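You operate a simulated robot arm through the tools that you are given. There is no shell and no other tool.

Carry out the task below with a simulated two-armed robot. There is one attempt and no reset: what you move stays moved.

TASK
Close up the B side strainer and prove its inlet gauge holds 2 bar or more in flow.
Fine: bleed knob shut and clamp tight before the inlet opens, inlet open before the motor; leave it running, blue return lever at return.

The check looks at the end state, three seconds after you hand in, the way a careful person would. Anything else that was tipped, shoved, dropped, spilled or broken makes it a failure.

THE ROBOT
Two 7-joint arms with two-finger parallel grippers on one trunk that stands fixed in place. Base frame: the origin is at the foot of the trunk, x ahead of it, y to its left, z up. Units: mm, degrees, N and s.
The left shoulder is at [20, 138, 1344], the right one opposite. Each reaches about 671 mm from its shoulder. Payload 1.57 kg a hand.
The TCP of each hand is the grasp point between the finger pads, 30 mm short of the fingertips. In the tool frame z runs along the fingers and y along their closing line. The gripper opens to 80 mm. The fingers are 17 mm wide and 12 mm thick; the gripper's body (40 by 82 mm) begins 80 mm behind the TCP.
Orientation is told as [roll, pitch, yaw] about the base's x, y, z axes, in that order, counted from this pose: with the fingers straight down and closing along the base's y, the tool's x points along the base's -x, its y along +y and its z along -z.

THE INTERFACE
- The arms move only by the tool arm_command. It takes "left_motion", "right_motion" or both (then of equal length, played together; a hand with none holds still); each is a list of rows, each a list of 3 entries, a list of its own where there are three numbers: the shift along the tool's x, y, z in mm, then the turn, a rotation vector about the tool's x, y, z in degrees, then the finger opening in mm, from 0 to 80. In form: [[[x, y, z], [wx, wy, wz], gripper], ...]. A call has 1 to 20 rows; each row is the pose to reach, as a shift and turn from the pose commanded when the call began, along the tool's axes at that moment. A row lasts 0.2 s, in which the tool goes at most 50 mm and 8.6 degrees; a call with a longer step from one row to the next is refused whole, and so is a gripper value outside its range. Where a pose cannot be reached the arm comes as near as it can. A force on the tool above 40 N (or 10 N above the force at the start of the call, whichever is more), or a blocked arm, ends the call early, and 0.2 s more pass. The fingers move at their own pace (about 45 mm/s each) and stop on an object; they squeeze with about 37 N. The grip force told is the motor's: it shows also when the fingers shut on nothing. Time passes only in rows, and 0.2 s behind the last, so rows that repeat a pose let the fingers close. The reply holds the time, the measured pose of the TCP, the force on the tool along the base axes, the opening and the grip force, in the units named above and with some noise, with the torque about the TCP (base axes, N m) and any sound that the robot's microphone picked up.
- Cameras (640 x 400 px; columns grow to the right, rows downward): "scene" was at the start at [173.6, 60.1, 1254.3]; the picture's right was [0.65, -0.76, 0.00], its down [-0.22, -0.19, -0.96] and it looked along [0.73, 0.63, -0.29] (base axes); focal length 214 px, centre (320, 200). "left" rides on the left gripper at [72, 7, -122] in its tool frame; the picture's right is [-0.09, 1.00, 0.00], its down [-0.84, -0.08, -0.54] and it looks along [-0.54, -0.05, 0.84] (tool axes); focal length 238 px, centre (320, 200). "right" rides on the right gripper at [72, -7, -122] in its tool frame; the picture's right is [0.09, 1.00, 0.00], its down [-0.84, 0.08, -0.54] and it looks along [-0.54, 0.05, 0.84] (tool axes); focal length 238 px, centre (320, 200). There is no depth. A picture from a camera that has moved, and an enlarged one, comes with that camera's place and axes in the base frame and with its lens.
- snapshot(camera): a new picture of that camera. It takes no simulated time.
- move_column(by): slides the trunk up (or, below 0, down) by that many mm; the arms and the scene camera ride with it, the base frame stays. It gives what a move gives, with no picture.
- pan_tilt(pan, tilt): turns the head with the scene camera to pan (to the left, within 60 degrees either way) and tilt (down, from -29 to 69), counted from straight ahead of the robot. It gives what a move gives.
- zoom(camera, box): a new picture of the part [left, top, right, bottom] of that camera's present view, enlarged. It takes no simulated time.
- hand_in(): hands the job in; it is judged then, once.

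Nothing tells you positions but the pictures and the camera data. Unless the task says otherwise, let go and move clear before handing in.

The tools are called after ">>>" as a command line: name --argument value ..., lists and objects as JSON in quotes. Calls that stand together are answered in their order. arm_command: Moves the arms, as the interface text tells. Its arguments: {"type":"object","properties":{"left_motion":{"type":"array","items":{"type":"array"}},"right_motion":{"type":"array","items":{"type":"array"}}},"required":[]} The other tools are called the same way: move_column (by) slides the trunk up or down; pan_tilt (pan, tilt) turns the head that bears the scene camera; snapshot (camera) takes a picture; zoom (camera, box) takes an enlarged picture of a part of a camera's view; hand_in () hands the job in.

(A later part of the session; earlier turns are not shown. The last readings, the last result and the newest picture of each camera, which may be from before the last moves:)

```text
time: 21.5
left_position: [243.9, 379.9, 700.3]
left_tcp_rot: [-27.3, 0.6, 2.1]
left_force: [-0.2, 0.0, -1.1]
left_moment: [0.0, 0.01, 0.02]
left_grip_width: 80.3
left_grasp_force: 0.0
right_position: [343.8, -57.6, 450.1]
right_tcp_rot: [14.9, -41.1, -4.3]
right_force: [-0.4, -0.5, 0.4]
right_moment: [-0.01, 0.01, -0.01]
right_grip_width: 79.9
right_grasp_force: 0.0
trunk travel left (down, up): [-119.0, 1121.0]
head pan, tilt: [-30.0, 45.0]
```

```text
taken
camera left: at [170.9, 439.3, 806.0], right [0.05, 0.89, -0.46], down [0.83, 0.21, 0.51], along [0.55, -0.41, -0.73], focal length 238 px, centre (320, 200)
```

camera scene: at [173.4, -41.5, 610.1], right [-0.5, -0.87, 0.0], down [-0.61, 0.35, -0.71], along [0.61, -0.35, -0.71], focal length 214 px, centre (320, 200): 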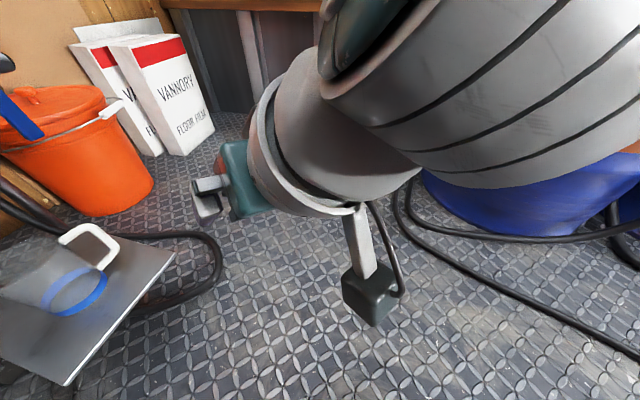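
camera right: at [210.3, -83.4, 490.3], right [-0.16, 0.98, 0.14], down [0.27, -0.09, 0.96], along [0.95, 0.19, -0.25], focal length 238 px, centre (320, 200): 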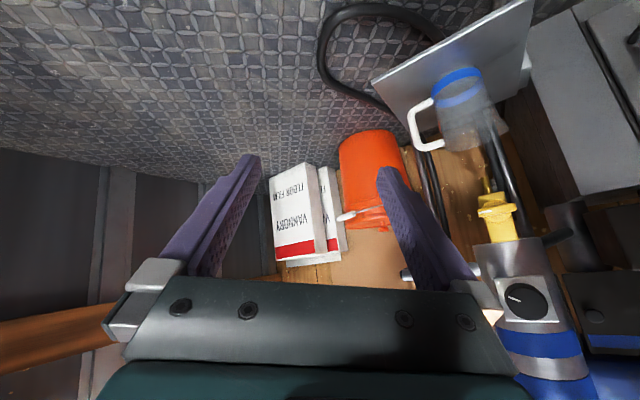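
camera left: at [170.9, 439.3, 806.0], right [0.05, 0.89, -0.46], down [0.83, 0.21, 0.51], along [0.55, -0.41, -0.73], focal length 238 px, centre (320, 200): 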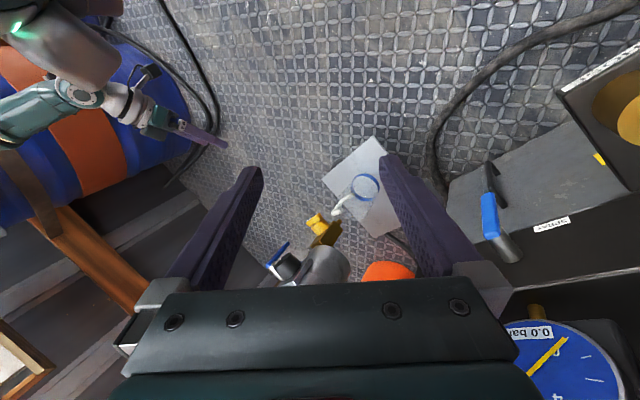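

The right wrist sits below the head with clear floor around it. I'll back out to the earlier good pose, a bit further forward.

>>> arm_command --right_motion '[[[-29.2, -8.9, -5.2], [1.5, -2.6, -0.9], 80], [[-58.5, -17.8, -10.4], [2.9, -5.2, -1.7], 80], [[-87.7, -26.7, -15.6], [4.4, -7.8, -2.6], 80], [[-117, -35.6, -20.8], [5.9, -10.5, -3.5], 80], [[-146.2, -44.5, -26], [7.3, -13.1, -4.4], 80], [[-175.5, -53.4, -31.2], [8.8, -15.7, -5.2], 80], [[-204.7, -62.3, -36.4], [10.25, -18.3, -6.1], 80]]'

>>> snapshot --camera "scene"

```text
time: 23.1
left_position: [246.1, 380.5, 699.7]
left_tcp_rot: [-27.3, 0.5, 2.1]
left_force: [0.1, -0.9, -0.6]
left_moment: [-0.03, 0.01, 0.01]
left_grip_width: 80.1
left_grasp_force: 0.1
right_position: [474.1, -132.2, 584.2]
right_tcp_rot: [-0.3, -58.0, 2.5]
right_force: [0.2, 0.1, 0.8]
right_moment: [0.03, 0.04, -0.02]
right_grip_width: 80.1
right_grasp_force: 0.0
trunk travel left (down, up): [-119.0, 1121.0]
head pan, tilt: [-30.0, 45.0]
```

```text
taken
camera scene: at [173.7, -41.7, 610.1], right [-0.5, -0.87, 0.0], down [-0.61, 0.35, -0.71], along [0.61, -0.35, -0.71], focal length 214 px, centre (320, 200)
```

scene: 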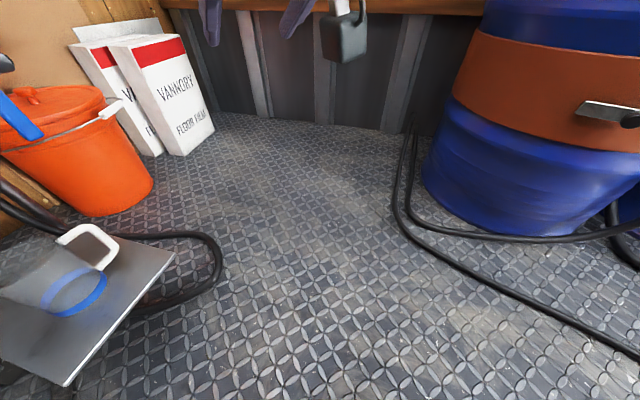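

>>> pan_tilt --pan -30 --tilt 0

>>> snapshot --camera "scene"

```text
time: 24.2
left_position: [245.3, 381.3, 699.7]
left_tcp_rot: [-27.3, 0.5, 2.1]
left_force: [-0.4, 0.5, -0.6]
left_moment: [0.04, 0.0, -0.01]
left_grip_width: 79.9
left_grasp_force: 0.2
right_position: [473.3, -133.8, 583.2]
right_tcp_rot: [0.1, -58.0, 1.9]
right_force: [-0.3, 1.2, 0.4]
right_moment: [0.0, 0.03, 0.03]
right_grip_width: 79.9
right_grasp_force: 0.0
trunk travel left (down, up): [-119.0, 1121.0]
head pan, tilt: [-30.0, 0.0]
```

```text
taken
camera scene: at [180.8, -45.9, 681.0], right [-0.5, -0.87, 0.0], down [0.0, 0.0, -1.0], along [0.87, -0.5, 0.0], focal length 214 px, centre (320, 200)
```

scene: 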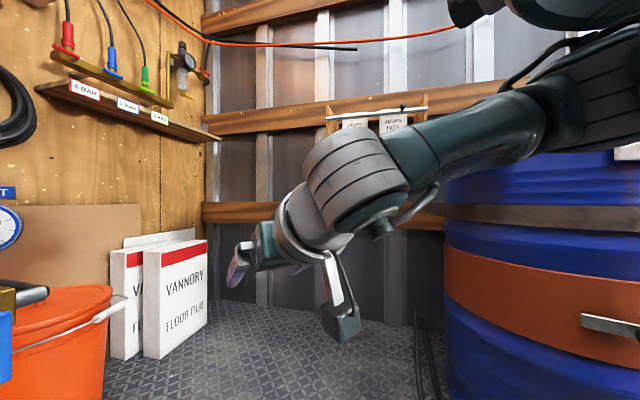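

The forearm comes from the right and above, which suits a leftward-pointing hand. I'll yaw the hand in place first, in a small step.

>>> arm_command --right_motion '[[[0, 8, 0], [-6.2, 0, -3.9], 80], [[0, 16, 0], [-12.4, 0, -7.8], 80], [[0, 24, 0], [-18.6, 0, -11.6], 80], [[0, 32, 0], [-24.9, 0, -15.5], 80], [[0, 40, 0], [-31.1, 0, -19.4], 80], [[0, 48, 0], [-37.3, 0, -23.3], 80]]'

>>> snapshot --camera "scene"

>>> snapshot --camera "right"

```text
time: 25.8
left_position: [244.2, 379.9, 700.1]
left_tcp_rot: [-27.5, 0.5, 2.1]
left_force: [0.1, 0.2, 0.4]
left_moment: [-0.01, -0.01, -0.01]
left_grip_width: 80.2
left_grasp_force: 0.1
right_position: [462.2, -126.8, 536.0]
right_tcp_rot: [9.2, -54.3, 32.8]
right_force: [0.5, 1.0, 0.2]
right_moment: [-0.03, 0.0, 0.0]
right_grip_width: 80.0
right_grasp_force: 0.0
trunk travel left (down, up): [-119.0, 1121.0]
head pan, tilt: [-30.0, 0.0]
stopped in row 6 (right hand): the arm was blocked; the commanded pose is now the measured one
```

```text
taken
camera scene: at [181.0, -45.7, 681.1], right [-0.5, -0.87, 0.0], down [0.0, 0.0, -1.0], along [0.87, -0.5, 0.0], focal length 214 px, centre (320, 200)
```

scene: 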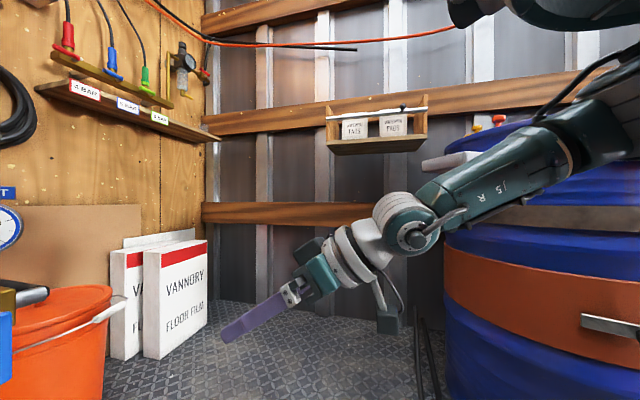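

```text
taken
camera right: at [360.8, -222.5, 547.6], right [-0.69, 0.73, 0.02], down [0.04, 0.02, 1.0], along [0.73, 0.69, -0.04], focal length 238 px, centre (320, 200)
```

right: 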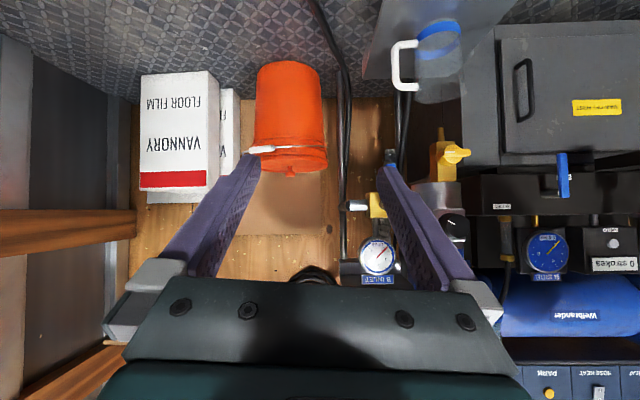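

The hand now heads about 44° left but 35° downward. Next I'll level it out while moving slightly toward the strainer.

>>> arm_command --right_motion '[[[-7.4, 8, 4.8], [-0.7, -5.8, -1.2], 80], [[-14.9, 16, 9.7], [-1.5, -11.7, -2.4], 80], [[-22.3, 24, 14.5], [-2.2, -17.5, -3.5], 80], [[-29.7, 31.9, 19.3], [-3, -23.3, -4.7], 80], [[-37.2, 39.9, 24.2], [-3.7, -29.2, -5.9], 80], [[-44.6, 47.9, 29], [-4.45, -35, -7.1], 80]]'

>>> snapshot --camera "scene"

>>> snapshot --camera "right"

```text
time: 27.2
left_position: [243.2, 380.7, 700.2]
left_tcp_rot: [-27.3, 0.6, 2.1]
left_force: [0.0, 1.0, -0.3]
left_moment: [-0.01, 0.01, 0.0]
left_grip_width: 80.0
left_grasp_force: 0.0
right_position: [471.2, -56.6, 562.7]
right_tcp_rot: [-136.5, -89.6, -176.8]
right_force: [0.4, 0.2, -0.2]
right_moment: [0.0, 0.04, -0.04]
right_grip_width: 80.3
right_grasp_force: 0.2
trunk travel left (down, up): [-119.0, 1121.0]
head pan, tilt: [-30.0, 0.0]
```

```text
taken
camera scene: at [180.7, -45.2, 681.0], right [-0.5, -0.87, 0.0], down [0.0, 0.0, -1.0], along [0.87, -0.5, 0.0], focal length 214 px, centre (320, 200)
```

scene: 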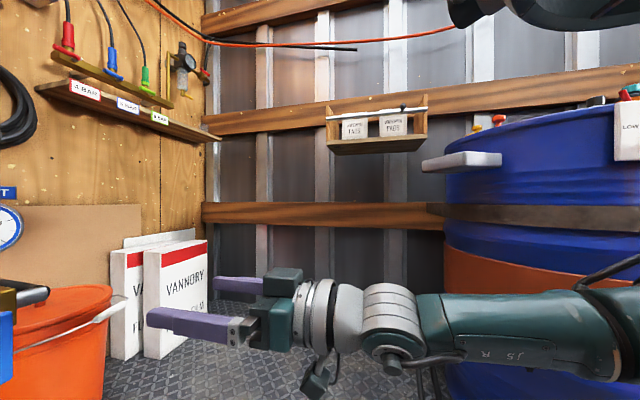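

```text
taken
camera right: at [393.7, -149.7, 490.0], right [-0.72, 0.68, -0.1], down [-0.43, -0.34, 0.83], along [0.54, 0.65, 0.54], focal length 238 px, centre (320, 200)
```

right: 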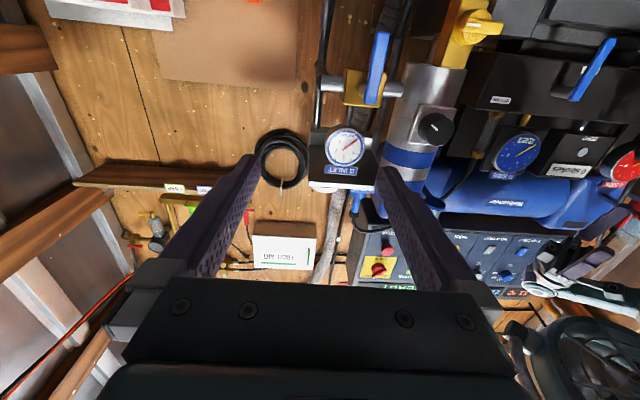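

The right hand is level and points along the machine's normal, and the knob triangulates again to (504,234,579). I'll move to about 60 mm in front of it.

>>> arm_command --right_motion '[[[-2, 21.9, 21.8], [0, 0, 0], 80], [[-4, 43.9, 43.5], [0, 0, 0], 80], [[-6, 65.8, 65.3], [0, 0, 0], 80], [[-8, 87.8, 87], [0, 0, 0], 80], [[-10, 109.7, 108.8], [0, 0, 0], 80], [[-12, 131.6, 130.5], [0, 0, 0], 80], [[-14, 153.6, 152.3], [0, 0, 0], 80], [[-16, 175.5, 174], [0, 0, 0], 80]]'

>>> pan_tilt --pan 35 --tilt 15

>>> snapshot --camera "scene"

>>> snapshot --camera "right"

```text
time: 29.0
left_position: [244.9, 380.2, 700.7]
left_tcp_rot: [-27.4, 0.5, 2.1]
left_force: [-0.2, 0.1, -0.6]
left_moment: [-0.02, 0.01, 0.02]
left_grip_width: 80.1
left_grasp_force: 0.0
right_position: [482.4, 181.1, 579.1]
right_tcp_rot: [170.4, -89.8, -123.1]
right_force: [0.5, -0.5, 0.2]
right_moment: [-0.02, 0.0, -0.04]
right_grip_width: 80.0
right_grasp_force: 0.0
right hand out of reach, approached as far as the arm can: row 7, 8
trunk travel left (down, up): [-119.0, 1121.0]
head pan, tilt: [-30.0, 0.0]
```

```text
time: 30.4
left_position: [244.8, 379.8, 699.2]
left_tcp_rot: [-27.3, 0.6, 2.0]
left_force: [0.4, 0.1, 0.1]
left_moment: [0.01, 0.02, 0.02]
left_grip_width: 80.1
left_grasp_force: 0.0
right_position: [482.2, 180.4, 577.9]
right_tcp_rot: [173.6, -89.8, -126.3]
right_force: [0.3, -0.5, 0.2]
right_moment: [0.05, 0.01, -0.02]
right_grip_width: 79.9
right_grasp_force: 0.0
trunk travel left (down, up): [-119.0, 1121.0]
head pan, tilt: [35.0, 15.0]
```

```text
taken
camera scene: at [179.4, 52.6, 656.9], right [0.57, -0.82, 0.0], down [-0.21, -0.15, -0.97], along [0.79, 0.55, -0.26], focal length 214 px, centre (320, 200)
```

scene: 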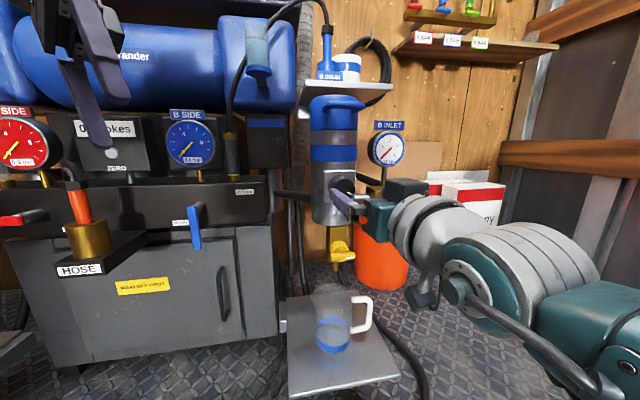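

```text
taken
camera right: at [405.3, 86.0, 506.4], right [-0.73, 0.67, -0.09], down [-0.42, -0.35, 0.84], along [0.53, 0.65, 0.54], focal length 238 px, centre (320, 200)
```

right: 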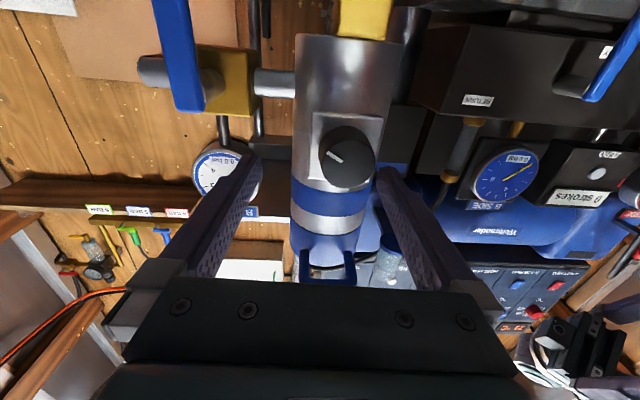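

The hand is about 54 mm out from the knob face and 21 mm to its right. I'll shift left to line up with the knob's axis.

>>> arm_command --right_motion '[[[0, 7, 0], [0, 0, 0], 80], [[0, 14, 0], [0, 0, 0], 80], [[0, 21, 0], [0, 0, 0], 80]]'

>>> snapshot --camera "right"

```text
time: 31.2
left_position: [244.8, 380.5, 700.4]
left_tcp_rot: [-27.3, 0.5, 2.1]
left_force: [0.6, -0.1, 0.9]
left_moment: [0.0, 0.03, 0.01]
left_grip_width: 79.9
left_grasp_force: 0.0
right_position: [485.9, 188.2, 578.1]
right_tcp_rot: [172.6, -89.7, -125.0]
right_force: [-1.1, 0.5, 0.2]
right_moment: [0.05, -0.01, 0.0]
right_grip_width: 79.9
right_grasp_force: 0.0
right hand out of reach, approached as far as the arm can: row 1, 2, 3
trunk travel left (down, up): [-119.0, 1121.0]
head pan, tilt: [35.0, 15.0]
```

```text
taken
camera right: at [408.5, 94.3, 505.4], right [-0.73, 0.67, -0.09], down [-0.42, -0.35, 0.84], along [0.53, 0.65, 0.54], focal length 238 px, centre (320, 200)
```

right: 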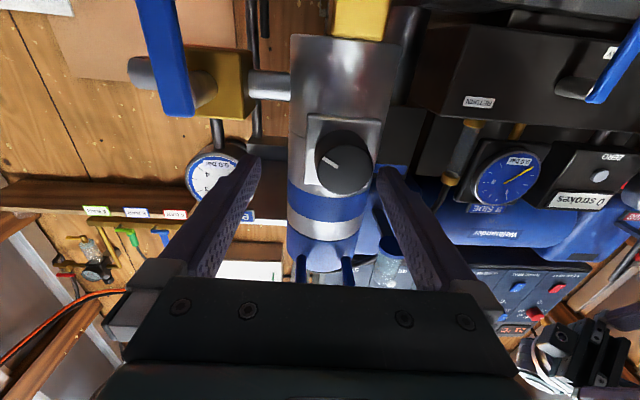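

The command may have been measured from the unreachable pose rather than the actual one; I'll send a hold row to see.

>>> arm_command --right_motion '[[[0, 0, 0], [0, 0, 0], 80]]'

```text
time: 31.6
left_position: [244.9, 380.5, 700.2]
left_tcp_rot: [-27.3, 0.6, 2.1]
left_force: [-0.1, 0.7, -0.2]
left_moment: [0.03, 0.02, 0.01]
left_grip_width: 80.1
left_grasp_force: 0.1
right_position: [485.1, 186.6, 577.2]
right_tcp_rot: [177.4, -89.9, -130.0]
right_force: [-0.8, 0.0, 0.2]
right_moment: [0.05, -0.03, 0.02]
right_grip_width: 80.1
right_grasp_force: 0.0
trunk travel left (down, up): [-119.0, 1121.0]
head pan, tilt: [35.0, 15.0]
```

Holding keeps the reached pose, so the arm really is at a limit going left at this yaw. I'll ease the yaw by 8° and shift left with it.

>>> arm_command --right_motion '[[[0, 5, 0], [3, 0, 0], 80], [[0, 10, 0], [6, 0, 0], 80], [[0, 15, 0], [8, 0, 0], 80], [[0, 18, 0], [8, 0, 0], 80]]'

>>> snapshot --camera "scene"

```text
time: 32.0
left_position: [233.3, 372.7, 694.9]
left_tcp_rot: [-27.7, 1.0, 2.2]
left_force: [0.3, 0.0, 0.0]
left_moment: [0.0, 0.03, -0.03]
left_grip_width: 79.8
left_grasp_force: 0.2
right_position: [492.5, 182.9, 571.9]
right_tcp_rot: [164.6, -89.5, -119.3]
right_force: [-36.0, -15.9, -0.4]
right_moment: [-0.28, 0.09, 1.99]
right_grip_width: 80.1
right_grasp_force: 0.0
right hand out of reach, approached as far as the arm can: row 1, 2
trunk travel left (down, up): [-119.0, 1121.0]
head pan, tilt: [35.0, 15.0]
stopped in row 2 (right hand): the force on the tool passed its limit at 61 N (the readings are from after the stop); the commanded pose is now the measured one
```

```text
taken
camera scene: at [169.0, 45.3, 655.1], right [0.57, -0.82, 0.0], down [-0.22, -0.15, -0.96], along [0.79, 0.55, -0.27], focal length 214 px, centre (320, 200)
```

scene: 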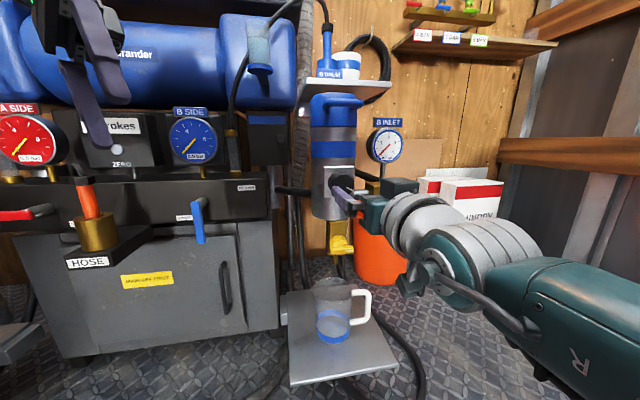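

A fingertip met the knob face, so I stopped; nothing seems displaced but the trunk flexed. The arm is too folded at this height: I'll back away to the right, then raise the trunk for a better arm posture.

>>> arm_command --right_motion '[[[0, -5, -10], [0, 0, 0], 80], [[0, -15, -20], [0, 0, 0], 80], [[0, -30, -34], [0, 0, 0], 80], [[0, -46, -50], [0, 0, 0], 80], [[0, -64, -68], [0, 0, 0], 80], [[0, -84, -86], [0, 0, 0], 80]]'

>>> snapshot --camera "right"

>>> snapshot --camera "scene"

```text
time: 33.4
left_position: [243.7, 379.3, 699.0]
left_tcp_rot: [-27.4, 0.5, 2.1]
left_force: [1.2, 0.4, -0.1]
left_moment: [0.02, -0.01, 0.03]
left_grip_width: 79.9
left_grasp_force: 0.0
right_position: [504.9, 67.7, 575.3]
right_tcp_rot: [174.8, -89.0, -129.7]
right_force: [-0.2, 0.4, 0.5]
right_moment: [0.02, -0.01, 0.02]
right_grip_width: 80.0
right_grasp_force: 0.1
trunk travel left (down, up): [-119.0, 1121.0]
head pan, tilt: [35.0, 15.0]
```

```text
taken
camera right: at [425.6, -22.9, 501.2], right [-0.7, 0.7, -0.09], down [-0.45, -0.34, 0.83], along [0.55, 0.62, 0.55], focal length 238 px, centre (320, 200)
```

right: 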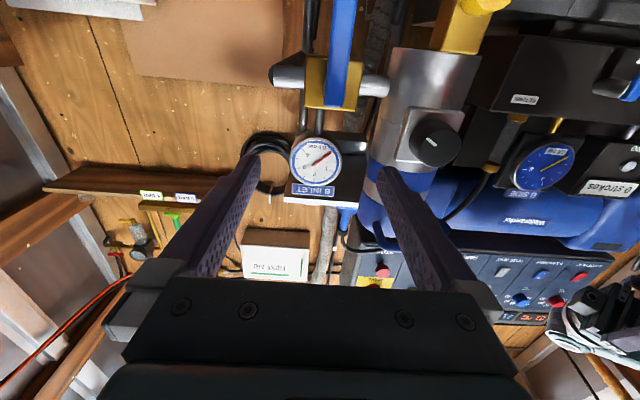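

```text
taken
camera scene: at [179.2, 51.8, 656.8], right [0.57, -0.82, 0.0], down [-0.21, -0.15, -0.97], along [0.79, 0.55, -0.26], focal length 214 px, centre (320, 200)
```

scene: 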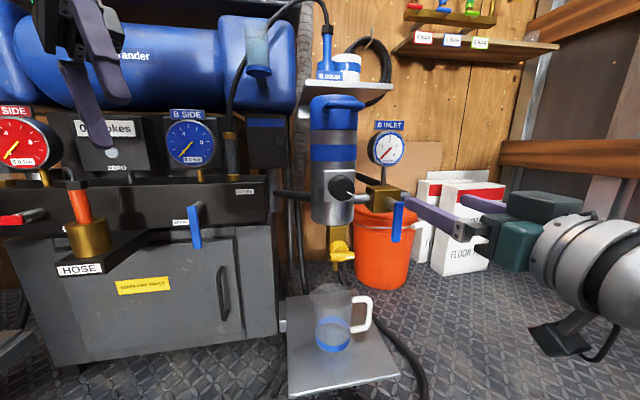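

>>> move_column --by 120

>>> arm_command --right_motion '[[[19.3, 19.3, 9.5], [0, 0, 0], 80], [[38.7, 38.5, 19.1], [0, 0, 0], 80], [[58, 57.8, 28.6], [0, 0, 0], 80], [[77.3, 77, 38.1], [0, 0, 0], 80], [[96.7, 96.3, 47.7], [0, 0, 0], 80], [[116, 115.6, 57.2], [0, 0, 0], 80]]'

>>> snapshot --camera "scene"

>>> snapshot --camera "right"

```text
time: 34.9
left_position: [245.3, 380.2, 819.6]
left_tcp_rot: [-27.3, 0.5, 2.0]
left_force: [-1.1, -0.2, -0.2]
left_moment: [-0.02, 0.04, -0.02]
left_grip_width: 80.0
left_grasp_force: 0.1
right_position: [503.7, 68.0, 695.4]
right_tcp_rot: [175.1, -88.9, -130.1]
right_force: [0.4, 0.5, 0.0]
right_moment: [-0.03, 0.0, 0.02]
right_grip_width: 80.1
right_grasp_force: 0.0
trunk travel left (down, up): [-239.0, 1001.0]
head pan, tilt: [35.0, 15.0]
```

```text
time: 36.5
left_position: [243.9, 380.8, 820.9]
left_tcp_rot: [-27.3, 0.4, 2.1]
left_force: [0.4, -0.4, -0.2]
left_moment: [-0.02, 0.03, 0.02]
left_grip_width: 80.1
left_grasp_force: 0.1
right_position: [481.9, 150.3, 584.2]
right_tcp_rot: [-71.6, -88.4, 115.0]
right_force: [-0.3, -0.4, -0.7]
right_moment: [0.01, 0.0, -0.01]
right_grip_width: 79.9
right_grasp_force: 0.0
right hand out of reach, approached as far as the arm can: row 6
trunk travel left (down, up): [-239.0, 1001.0]
head pan, tilt: [35.0, 15.0]
stopped in row 6 (right hand): the arm was blocked; the commanded pose is now the measured one
```

```text
taken
camera scene: at [179.5, 53.1, 776.9], right [0.57, -0.82, 0.0], down [-0.21, -0.15, -0.97], along [0.79, 0.55, -0.26], focal length 214 px, centre (320, 200)
```

scene: 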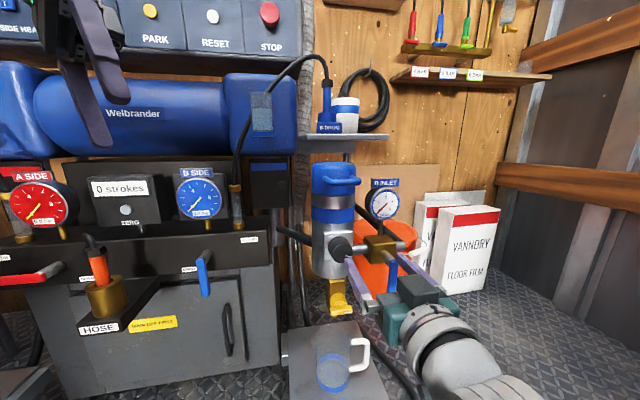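

```text
taken
camera right: at [399.5, 60.0, 513.7], right [-0.68, 0.72, -0.12], down [-0.46, -0.29, 0.84], along [0.57, 0.63, 0.53], focal length 238 px, centre (320, 200)
```

right: 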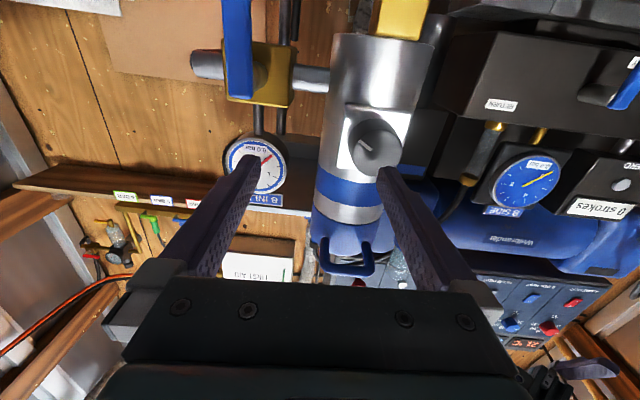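

>>> pan_tilt --pan 0 --tilt 55

>>> snapshot --camera "scene"

>>> pan_tilt --pan -40 --tilt 40

>>> snapshot --camera "scene"

```text
time: 37.6
left_position: [244.0, 379.9, 821.0]
left_tcp_rot: [-27.5, 0.7, 2.2]
left_force: [0.3, -0.2, 0.4]
left_moment: [0.0, 0.0, -0.02]
left_grip_width: 80.2
left_grasp_force: 0.1
right_position: [478.4, 147.3, 578.5]
right_tcp_rot: [-49.2, -88.2, 92.5]
right_force: [-0.5, -0.9, 0.0]
right_moment: [0.0, -0.01, 0.02]
right_grip_width: 79.8
right_grasp_force: 0.1
trunk travel left (down, up): [-239.0, 1001.0]
head pan, tilt: [0.0, 55.0]
```

```text
taken
camera scene: at [185.7, 31.5, 747.5], right [0.36, -0.93, 0.0], down [-0.51, -0.2, -0.84], along [0.78, 0.3, -0.55], focal length 214 px, centre (320, 200)
```

scene: 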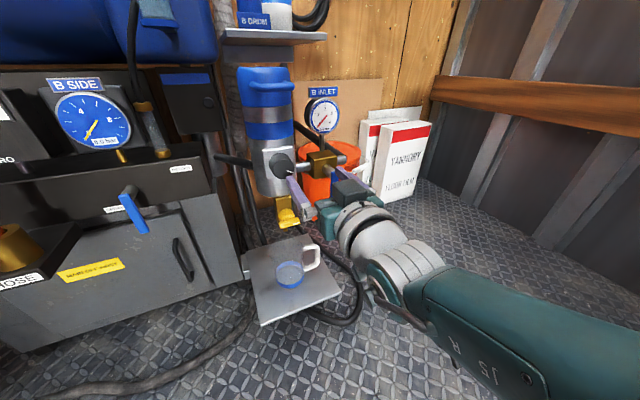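

```text
time: 38.6
left_position: [243.6, 380.3, 820.5]
left_tcp_rot: [-27.3, 0.5, 2.1]
left_force: [0.8, 0.6, 0.1]
left_moment: [-0.01, -0.02, -0.02]
left_grip_width: 79.9
left_grasp_force: 0.0
right_position: [479.7, 147.0, 578.6]
right_tcp_rot: [-52.8, -88.3, 95.9]
right_force: [0.0, 0.0, 0.0]
right_moment: [0.03, 0.01, 0.02]
right_grip_width: 79.8
right_grasp_force: 0.1
trunk travel left (down, up): [-239.0, 1001.0]
head pan, tilt: [-40.0, 40.0]
```

```text
taken
camera scene: at [185.9, 31.5, 748.1], right [0.36, -0.93, 0.0], down [-0.51, -0.2, -0.84], along [0.78, 0.3, -0.54], focal length 214 px, centre (320, 200)
```

scene: 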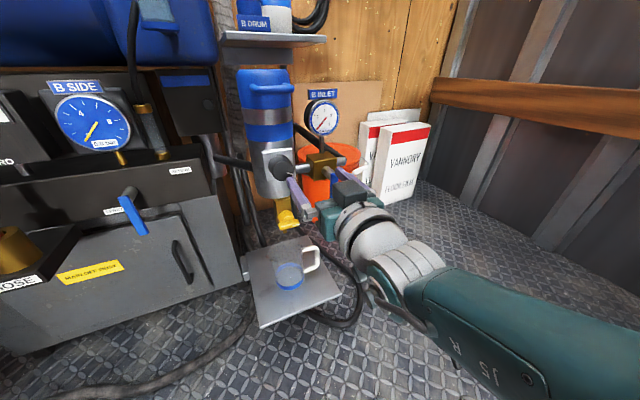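

The head did not follow the pan: the right forearm is up against it, which explains the blocking. I'll turn the head left and up, out of the arm's way.

>>> pan_tilt --pan 58 --tilt -10

>>> snapshot --camera "scene"

```text
time: 40.4
left_position: [245.0, 380.8, 819.4]
left_tcp_rot: [-27.3, 0.5, 2.0]
left_force: [-0.2, -0.8, -0.6]
left_moment: [0.01, 0.01, 0.01]
left_grip_width: 79.9
left_grasp_force: 0.1
right_position: [481.1, 150.9, 584.7]
right_tcp_rot: [-71.2, -88.4, 114.6]
right_force: [-0.3, -0.3, 0.6]
right_moment: [-0.01, 0.0, 0.01]
right_grip_width: 80.1
right_grasp_force: 0.1
trunk travel left (down, up): [-239.0, 1001.0]
head pan, tilt: [58.0, -10.0]
```

```text
taken
camera scene: at [147.5, 70.6, 816.3], right [0.85, -0.53, 0.0], down [0.09, 0.15, -0.98], along [0.52, 0.84, 0.17], focal length 214 px, centre (320, 200)
```

scene: 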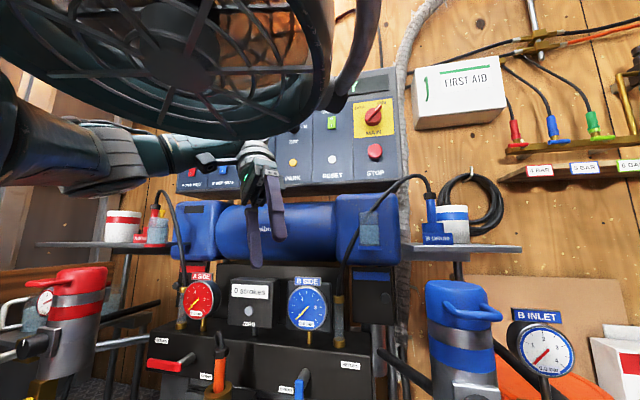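

>>> arm_command --right_motion '[[[1, 10.8, 4], [-1, 0, 0], 80], [[2, 21.5, 9], [-1.5, 0, 0], 80], [[4, 32, 16], [-2, 0, 0], 80], [[5, 43.1, 24.3], [-3, 0, 0], 80]]'

>>> snapshot --camera "right"

```text
time: 41.4
left_position: [244.4, 380.1, 819.0]
left_tcp_rot: [-27.3, 0.5, 2.1]
left_force: [-0.6, 0.9, -0.4]
left_moment: [0.01, 0.01, 0.04]
left_grip_width: 80.0
left_grasp_force: 0.1
right_position: [480.9, 153.3, 584.9]
right_tcp_rot: [-62.8, -87.5, 106.7]
right_force: [0.8, -0.6, -0.1]
right_moment: [-0.02, 0.01, 0.02]
right_grip_width: 80.0
right_grasp_force: 0.0
right hand out of reach, approached as far as the arm can: row 1, 2, 3, 4
trunk travel left (down, up): [-239.0, 1001.0]
head pan, tilt: [58.0, -10.0]
```

```text
taken
camera right: at [399.9, 61.1, 515.4], right [-0.69, 0.71, -0.13], down [-0.45, -0.29, 0.84], along [0.56, 0.64, 0.52], focal length 238 px, centre (320, 200)
```

right: 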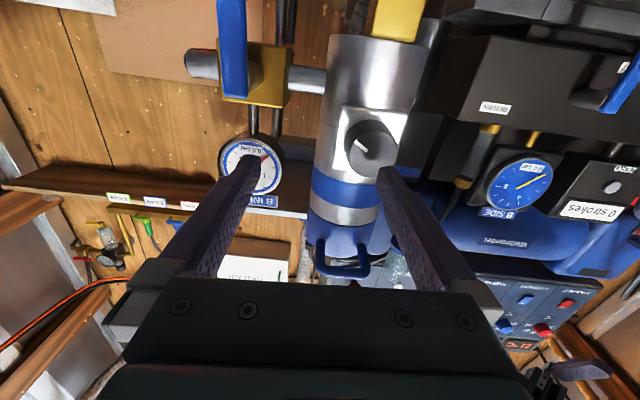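

The right arm runs out of joint travel across the body here, so the left arm should do the strainer. I'll park the right arm back to the right first.

>>> arm_command --right_motion '[[[0, -20, -24], [0, 0, 0], 80], [[0, -46, -47], [0, 0, 0], 80], [[0, -72, -70], [0, 0, 0], 80], [[0, -98, -93], [0, 0, 0], 80], [[0, -125, -116], [0, 0, 0], 80], [[0, -152, -140], [0, 0, 0], 80], [[0, -180, -164], [0, 0, 0], 80], [[0, -208, -187], [0, 0, 0], 80]]'

>>> pan_tilt --pan 20 --tilt 20

>>> snapshot --camera "scene"

```text
time: 43.2
left_position: [245.4, 380.2, 820.3]
left_tcp_rot: [-27.4, 0.5, 2.0]
left_force: [0.5, 0.3, 0.0]
left_moment: [0.01, 0.0, 0.0]
left_grip_width: 80.1
left_grasp_force: 0.1
right_position: [495.1, -113.6, 595.4]
right_tcp_rot: [-70.2, -88.7, 116.8]
right_force: [-0.6, -1.0, 0.0]
right_moment: [0.0, 0.03, 0.0]
right_grip_width: 80.0
right_grasp_force: 0.0
trunk travel left (down, up): [-239.0, 1001.0]
head pan, tilt: [58.0, -10.0]
```

```text
time: 44.2
left_position: [244.5, 380.3, 820.1]
left_tcp_rot: [-27.3, 0.4, 2.0]
left_force: [-0.3, -0.9, 0.0]
left_moment: [0.01, 0.01, -0.01]
left_grip_width: 80.1
left_grasp_force: 0.0
right_position: [495.0, -111.2, 594.9]
right_tcp_rot: [-70.5, -88.7, 117.2]
right_force: [-0.4, -0.3, -0.1]
right_moment: [-0.02, -0.03, -0.03]
right_grip_width: 80.0
right_grasp_force: 0.1
trunk travel left (down, up): [-239.0, 1001.0]
head pan, tilt: [20.0, 20.0]
```

```text
taken
camera scene: at [190.3, 31.1, 768.8], right [0.34, -0.94, 0.0], down [-0.32, -0.12, -0.94], along [0.88, 0.32, -0.34], focal length 214 px, centre (320, 200)
```

scene: 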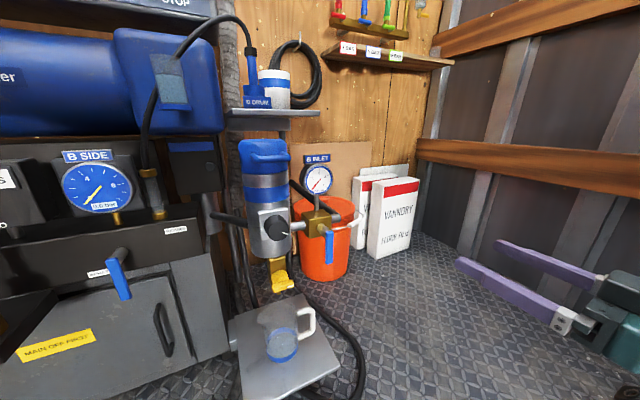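

Now the left arm: I'll bring it in front of the robot, fingers forward and down, clear of the strainer.

>>> arm_command --left_motion '[[[-19.8, -19.3, 19.8], [-3.2, -5.7, 0.5], 80], [[-39.6, -38.7, 39.6], [-6.4, -11.4, 1], 80], [[-59.3, -58, 59.3], [-9.6, -17.1, 1.6], 80], [[-79.1, -77.3, 79.1], [-12.8, -22.8, 2.1], 80], [[-98.9, -96.7, 98.9], [-16.1, -28.5, 2.6], 80], [[-118.7, -116, 118.7], [-19.3, -34.2, 3.1], 80], [[-138.4, -135.3, 138.4], [-22.5, -39.9, 3.6], 80], [[-158.2, -154.7, 158.2], [-25.7, -45.6, 4.1], 80], [[-178, -174, 178], [-28.9, -51.3, 4.65], 80]]'

>>> snapshot --camera "scene"

>>> snapshot --camera "left"

```text
time: 45.1
left_position: [340.4, 342.9, 815.4]
left_tcp_rot: [-27.6, -18.6, 22.5]
left_force: [0.0, -0.5, -0.5]
left_moment: [0.01, 0.05, 0.02]
left_grip_width: 80.4
left_grasp_force: 0.1
right_position: [493.8, -111.4, 595.9]
right_tcp_rot: [-70.7, -88.7, 117.5]
right_force: [-0.1, -0.3, -0.6]
right_moment: [-0.02, 0.03, -0.03]
right_grip_width: 79.8
right_grasp_force: 0.1
trunk travel left (down, up): [-239.0, 1001.0]
head pan, tilt: [20.0, 20.0]
stopped in row 4 (left hand): the arm was blocked; the commanded pose is now the measured one
```

```text
taken
camera scene: at [190.5, 31.0, 768.7], right [0.34, -0.94, 0.0], down [-0.32, -0.12, -0.94], along [0.88, 0.32, -0.34], focal length 214 px, centre (320, 200)
```

scene: 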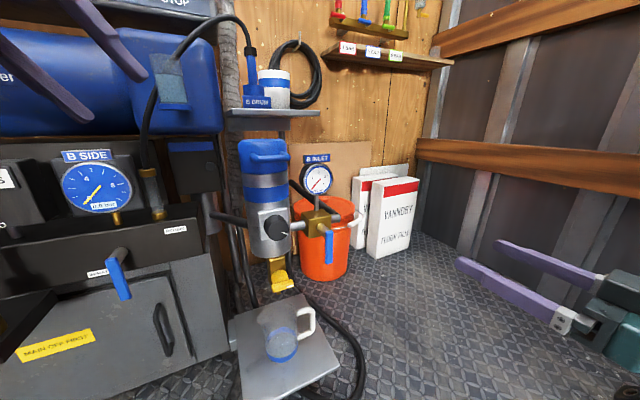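

```text
taken
camera left: at [222.7, 361.2, 892.7], right [-0.12, 0.9, -0.41], down [0.51, 0.41, 0.76], along [0.85, -0.12, -0.51], focal length 238 px, centre (320, 200)
```

left: 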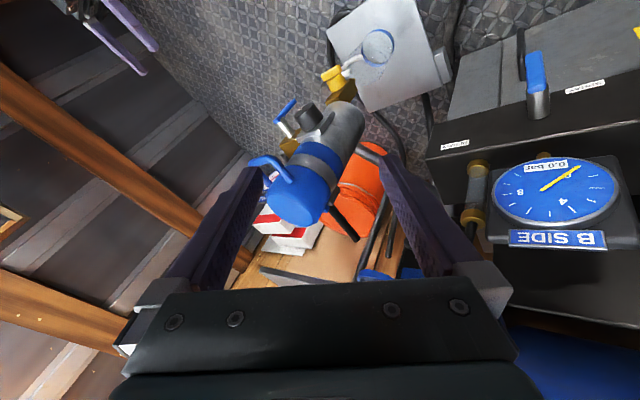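

>>> pan_tilt --pan 55 --tilt -25

>>> snapshot --camera "scene"

>>> snapshot --camera "right"

```text
time: 46.2
left_position: [340.7, 342.4, 816.6]
left_tcp_rot: [-27.7, -18.6, 22.5]
left_force: [-0.2, -0.5, 0.0]
left_moment: [-0.02, 0.02, -0.01]
left_grip_width: 79.9
left_grasp_force: 0.0
right_position: [494.8, -111.1, 595.0]
right_tcp_rot: [-70.8, -88.6, 117.4]
right_force: [0.9, 0.0, -0.7]
right_moment: [0.0, -0.01, 0.03]
right_grip_width: 79.9
right_grasp_force: 0.1
trunk travel left (down, up): [-239.0, 1001.0]
head pan, tilt: [55.0, -25.0]
```

```text
taken
camera scene: at [143.6, 57.3, 836.7], right [0.82, -0.57, 0.0], down [0.24, 0.35, -0.91], along [0.52, 0.74, 0.42], focal length 214 px, centre (320, 200)
```

scene: 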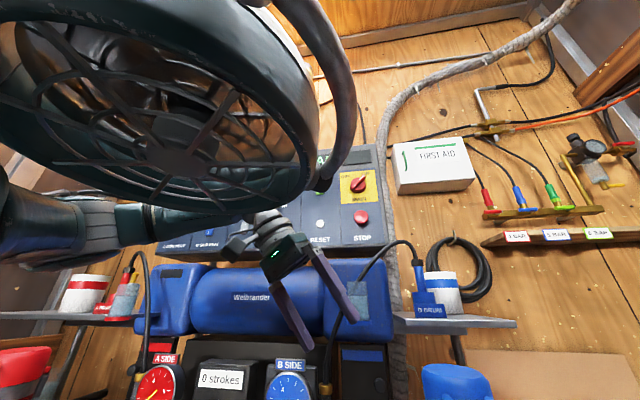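

```text
taken
camera right: at [417.6, -206.2, 523.8], right [-0.72, 0.68, -0.11], down [-0.44, -0.32, 0.84], along [0.54, 0.66, 0.53], focal length 238 px, centre (320, 200)
```

right: 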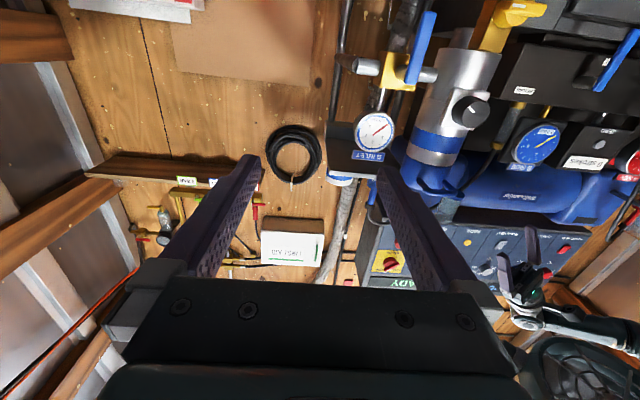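

I suspect a wrist-roll limit rather than distance, so I'll test rolling the right hand about its own axis where it is, in free space.

>>> arm_command --right_motion '[[[0, 0, 0], [0, 0, 8], 80], [[0, 0, 0], [0, 0, 16], 80], [[0, 0, 0], [0, 0, 24], 80], [[0, 0, 0], [0, 0, 32], 80], [[0, 0, 0], [0, 0, 40], 80], [[0, 0, 0], [0, 0, 48], 80], [[0, 0, 0], [0, 0, 56], 80], [[0, 0, 0], [0, 0, 64], 80]]'

>>> snapshot --camera "right"

```text
time: 48.0
left_position: [341.3, 343.2, 817.2]
left_tcp_rot: [-27.7, -18.8, 22.3]
left_force: [0.7, -0.8, -0.2]
left_moment: [-0.01, -0.02, -0.01]
left_grip_width: 80.1
left_grasp_force: 0.0
right_position: [495.3, -112.7, 594.5]
right_tcp_rot: [89.5, -27.1, -43.2]
right_force: [-0.6, -0.5, -0.1]
right_moment: [0.02, 0.0, -0.03]
right_grip_width: 79.8
right_grasp_force: 0.1
trunk travel left (down, up): [-239.0, 1001.0]
head pan, tilt: [55.0, -25.0]
```

```text
taken
camera right: at [367.4, -158.8, 556.6], right [-0.39, 0.37, 0.84], down [0.15, -0.88, 0.45], along [0.91, 0.3, 0.28], focal length 238 px, centre (320, 200)
```

right: 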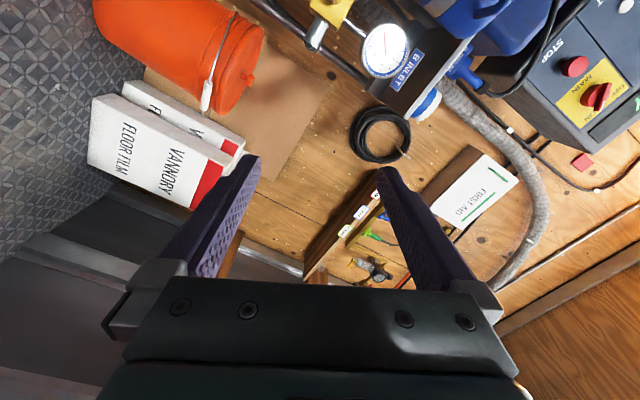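

Rolling that way is free. I'll try further in the same direction to find the range.

>>> arm_command --right_motion '[[[0, 0, 0], [0, 0, 8], 80], [[0, 0, 0], [0, 0, 16], 80], [[0, 0, 0], [0, 0, 24], 80], [[0, 0, 0], [0, 0, 32], 80], [[0, 0, 0], [0, 0, 40], 80], [[0, 0, 0], [0, 0, 48], 80], [[0, 0, 0], [0, 0, 56], 80], [[0, 0, 0], [0, 0, 64], 80], [[0, 0, 0], [0, 0, 72], 80]]'

>>> snapshot --camera "right"

```text
time: 50.0
left_position: [340.9, 342.5, 815.6]
left_tcp_rot: [-27.5, -18.7, 22.5]
left_force: [1.6, -0.4, 0.4]
left_moment: [0.0, 0.01, -0.01]
left_grip_width: 80.1
left_grasp_force: 0.0
right_position: [494.4, -110.4, 594.4]
right_tcp_rot: [89.4, 44.9, -43.8]
right_force: [-0.3, 1.0, 0.5]
right_moment: [-0.01, 0.0, 0.01]
right_grip_width: 79.9
right_grasp_force: 0.1
trunk travel left (down, up): [-239.0, 1001.0]
head pan, tilt: [55.0, -25.0]
```

```text
taken
camera right: at [371.8, -161.9, 641.6], right [0.47, -0.43, 0.77], down [0.1, -0.84, -0.53], along [0.88, 0.32, -0.35], focal length 238 px, centre (320, 200)
```

right: 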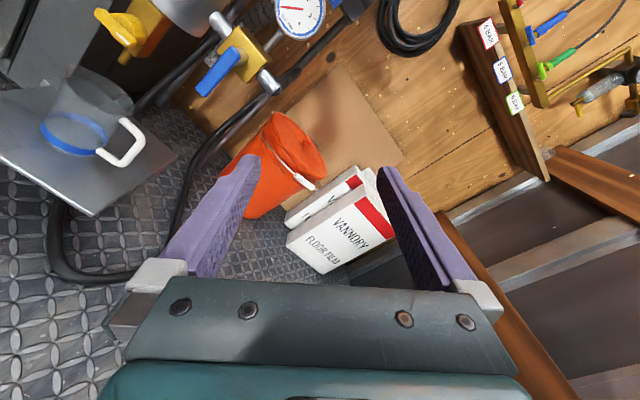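

The roll range is wide, and the hand still heads along the machine normal. With the wrist now away from its limit I'll try moving in front of the knob again, and the head is turned away.

>>> arm_command --right_motion '[[[15.3, -17.2, 20.8], [0, 0, 0], 80], [[30.6, -34.4, 41.5], [0, 0, 0], 80], [[45.8, -51.5, 62.3], [0, 0, 0], 80], [[61.1, -68.7, 83], [0, 0, 0], 80], [[76.4, -85.9, 103.8], [0, 0, 0], 80], [[91.7, -103.1, 124.5], [0, 0, 0], 80], [[107, -120.3, 145.3], [0, 0, 0], 80], [[122.2, -137.4, 166], [0, 0, 0], 80], [[137.5, -154.6, 186.8], [0, 0, 0], 80], [[152.8, -171.8, 207.5], [0, 0, 0], 80]]'

>>> snapshot --camera "right"

```text
time: 52.2
left_position: [340.3, 342.7, 816.8]
left_tcp_rot: [-27.7, -18.8, 22.6]
left_force: [0.7, -0.3, 0.0]
left_moment: [0.02, -0.02, -0.04]
left_grip_width: 79.9
left_grasp_force: 0.0
right_position: [462.3, 173.3, 585.3]
right_tcp_rot: [89.4, 44.8, -43.9]
right_force: [0.4, 0.7, 0.0]
right_moment: [0.02, -0.02, -0.03]
right_grip_width: 80.0
right_grasp_force: 0.0
right hand out of reach, approached as far as the arm can: row 9, 10
trunk travel left (down, up): [-239.0, 1001.0]
head pan, tilt: [55.0, -25.0]
```

```text
taken
camera right: at [339.6, 123.3, 632.1], right [0.47, -0.43, 0.77], down [0.1, -0.84, -0.53], along [0.88, 0.32, -0.35], focal length 238 px, centre (320, 200)
```

right: 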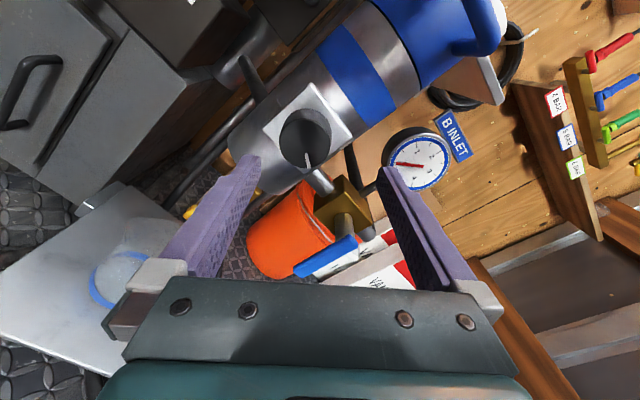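

Much better: now 73 mm out, 11 mm right of the axis, limited by extension. I'll back off a bit, lower the trunk 70 mm for more reach, and come up again.

>>> arm_command --right_motion '[[[0, 0, -20], [0, 0, 0], 80], [[0, 0, -45], [0, 0, 0], 80], [[0, 0, -70], [0, 0, 0], 80]]'

>>> move_column --by -70

```text
time: 53.0
left_position: [340.3, 341.5, 815.5]
left_tcp_rot: [-27.6, -18.6, 22.4]
left_force: [0.1, 0.4, 0.7]
left_moment: [0.0, -0.01, 0.01]
left_grip_width: 79.9
left_grasp_force: 0.1
right_position: [414.0, 119.8, 584.3]
right_tcp_rot: [89.3, 44.7, -43.9]
right_force: [0.1, -0.7, -0.1]
right_moment: [0.0, -0.02, 0.01]
right_grip_width: 80.2
right_grasp_force: 0.1
trunk travel left (down, up): [-239.0, 1001.0]
head pan, tilt: [55.0, -25.0]
```

```text
time: 54.1
left_position: [340.8, 342.8, 746.5]
left_tcp_rot: [-27.8, -18.6, 22.5]
left_force: [0.3, -0.4, -0.8]
left_moment: [0.02, -0.01, 0.02]
left_grip_width: 79.9
left_grasp_force: 0.1
right_position: [414.1, 120.4, 515.3]
right_tcp_rot: [89.4, 44.7, -43.9]
right_force: [0.2, -0.3, 0.2]
right_moment: [0.01, 0.0, -0.02]
right_grip_width: 79.9
right_grasp_force: 0.1
trunk travel left (down, up): [-169.0, 1071.0]
head pan, tilt: [55.0, -25.0]
```

>>> arm_command --right_motion '[[[15, 15, 0], [0, 0, 0], 80], [[30, 30, 0], [0, 0, 0], 80], [[45.2, 45.3, -0.5], [0, 0, 0], 80], [[48.4, 42.4, 31], [0, 0, 0], 80], [[51.6, 39.5, 63], [0, 0, 0], 80], [[54.8, 36.7, 94.7], [0, 0, 0], 80]]'

>>> snapshot --camera "right"

```text
time: 55.5
left_position: [342.1, 343.0, 746.9]
left_tcp_rot: [-27.6, -18.8, 22.5]
left_force: [0.9, 0.1, 0.2]
left_moment: [-0.01, -0.01, 0.01]
left_grip_width: 79.8
left_grasp_force: 0.1
right_position: [472.9, 204.0, 578.8]
right_tcp_rot: [89.5, 44.6, -43.7]
right_force: [0.3, 0.5, -0.5]
right_moment: [-0.02, 0.01, 0.0]
right_grip_width: 79.9
right_grasp_force: 0.1
trunk travel left (down, up): [-169.0, 1071.0]
head pan, tilt: [55.0, -25.0]
```

```text
taken
camera right: at [349.5, 152.6, 625.4], right [0.46, -0.43, 0.77], down [0.1, -0.84, -0.53], along [0.88, 0.32, -0.35], focal length 238 px, centre (320, 200)
```

right: 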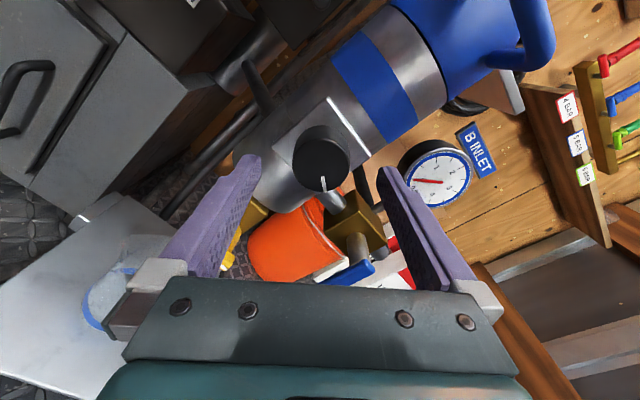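

Well aligned now: the knob's face centre sits on the hand's axis, 43 mm ahead. I'll advance 38 mm and close on it.

>>> arm_command --right_motion '[[[0, 0, 10], [0, 0, 0], 80], [[0, 0, 20], [0, 0, 0], 80], [[0, 0, 30], [0, 0, 0], 80], [[0, 0, 38], [0, 0, 0], 80]]'

>>> snapshot --camera "right"

```text
time: 56.5
left_position: [341.6, 342.6, 746.9]
left_tcp_rot: [-27.6, -18.8, 22.6]
left_force: [0.4, 0.2, 0.1]
left_moment: [-0.01, 0.0, 0.01]
left_grip_width: 79.9
left_grasp_force: 0.1
right_position: [489.3, 204.4, 577.6]
right_tcp_rot: [88.8, 44.3, -45.0]
right_force: [0.0, 0.2, 0.4]
right_moment: [-0.01, 0.01, 0.03]
right_grip_width: 80.1
right_grasp_force: 0.0
right hand out of reach, approached as far as the arm can: row 2, 3, 4
trunk travel left (down, up): [-169.0, 1071.0]
head pan, tilt: [55.0, -25.0]
```

```text
taken
camera right: at [365.9, 156.4, 625.9], right [0.46, -0.43, 0.78], down [0.09, -0.85, -0.52], along [0.88, 0.31, -0.35], focal length 238 px, centre (320, 200)
```

right: 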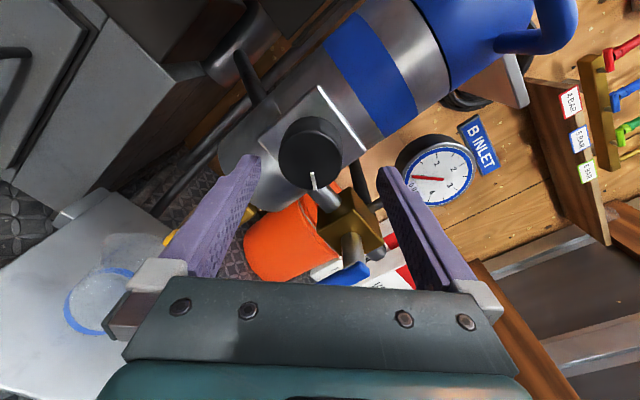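

Extension in y is still the limit, so I'll back off once more and lower the trunk another 90 mm.

>>> arm_command --right_motion '[[[0, 0, -25], [0, 0, 0], 80], [[0, 0, -50], [0, 0, 0], 80], [[0, 0, -80], [0, 0, 0], 80]]'

>>> move_column --by -90

>>> arm_command --right_motion '[[[16, 16, 0], [0, 0, 0], 80], [[32, 32, 0], [0, 0, 0], 80], [[48, 48, 0], [0, 0, 0], 80], [[64, 64, 0], [0, 0, 0], 80]]'

```text
time: 57.3
left_position: [342.2, 341.9, 746.0]
left_tcp_rot: [-27.6, -18.6, 22.5]
left_force: [0.2, -0.3, 0.6]
left_moment: [0.01, -0.04, 0.03]
left_grip_width: 80.1
left_grasp_force: 0.0
right_position: [429.7, 152.1, 582.2]
right_tcp_rot: [89.3, 44.8, -43.9]
right_force: [-0.6, -0.2, 0.8]
right_moment: [0.02, 0.0, 0.06]
right_grip_width: 80.1
right_grasp_force: 0.0
trunk travel left (down, up): [-169.0, 1071.0]
head pan, tilt: [55.0, -25.0]
```

```text
time: 58.6
left_position: [341.4, 342.6, 656.8]
left_tcp_rot: [-27.6, -18.6, 22.5]
left_force: [-0.2, 0.5, 0.4]
left_moment: [0.0, 0.02, -0.01]
left_grip_width: 80.0
left_grasp_force: 0.2
right_position: [429.2, 152.5, 493.2]
right_tcp_rot: [89.4, 44.7, -43.7]
right_force: [-0.1, 0.1, -1.1]
right_moment: [0.0, -0.01, -0.02]
right_grip_width: 80.0
right_grasp_force: 0.0
trunk travel left (down, up): [-79.0, 1161.0]
head pan, tilt: [55.0, -25.0]
```

```text
time: 59.6
left_position: [342.3, 342.5, 657.2]
left_tcp_rot: [-27.8, -18.7, 22.5]
left_force: [-0.1, -0.8, -0.1]
left_moment: [0.03, 0.0, 0.0]
left_grip_width: 80.0
left_grasp_force: 0.1
right_position: [429.9, 154.2, 582.3]
right_tcp_rot: [89.3, 44.7, -43.9]
right_force: [-0.1, 0.3, 0.2]
right_moment: [0.04, -0.01, 0.01]
right_grip_width: 79.9
right_grasp_force: 0.1
trunk travel left (down, up): [-79.0, 1161.0]
head pan, tilt: [55.0, -25.0]
```

>>> arm_command --right_motion '[[[-0.4, -1, 25], [0, 0, 0], 80], [[-0.8, -2, 45], [0, 0, 0], 80], [[-1.3, -3, 62], [0, 0, 0], 80], [[-1.3, -3, 75], [0, 0, 0], 80], [[-1.3, -3, 85], [0, 0, 0], 80]]'

>>> snapshot --camera "right"

```text
time: 60.8
left_position: [340.1, 341.9, 657.5]
left_tcp_rot: [-27.6, -18.7, 22.4]
left_force: [-0.1, 0.1, -0.3]
left_moment: [0.02, 0.0, 0.0]
left_grip_width: 79.9
left_grasp_force: 0.1
right_position: [485.9, 215.9, 581.4]
right_tcp_rot: [89.3, 44.8, -43.8]
right_force: [0.5, -0.4, 0.6]
right_moment: [0.02, 0.01, 0.0]
right_grip_width: 79.9
right_grasp_force: 0.0
trunk travel left (down, up): [-79.0, 1161.0]
head pan, tilt: [55.0, -25.0]
```

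```text
taken
camera right: at [363.8, 166.1, 626.9], right [0.47, -0.43, 0.77], down [0.1, -0.84, -0.53], along [0.88, 0.32, -0.35], focal length 238 px, centre (320, 200)
```

right: 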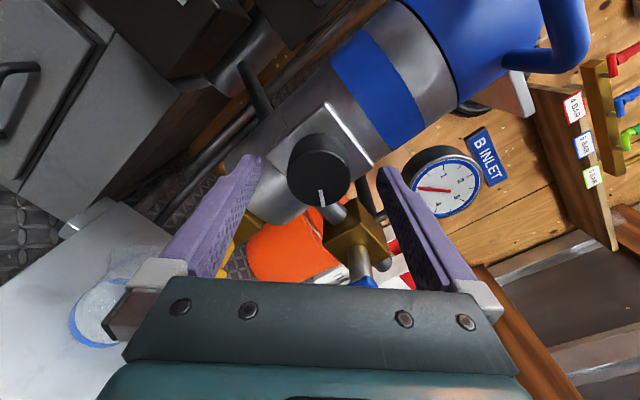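

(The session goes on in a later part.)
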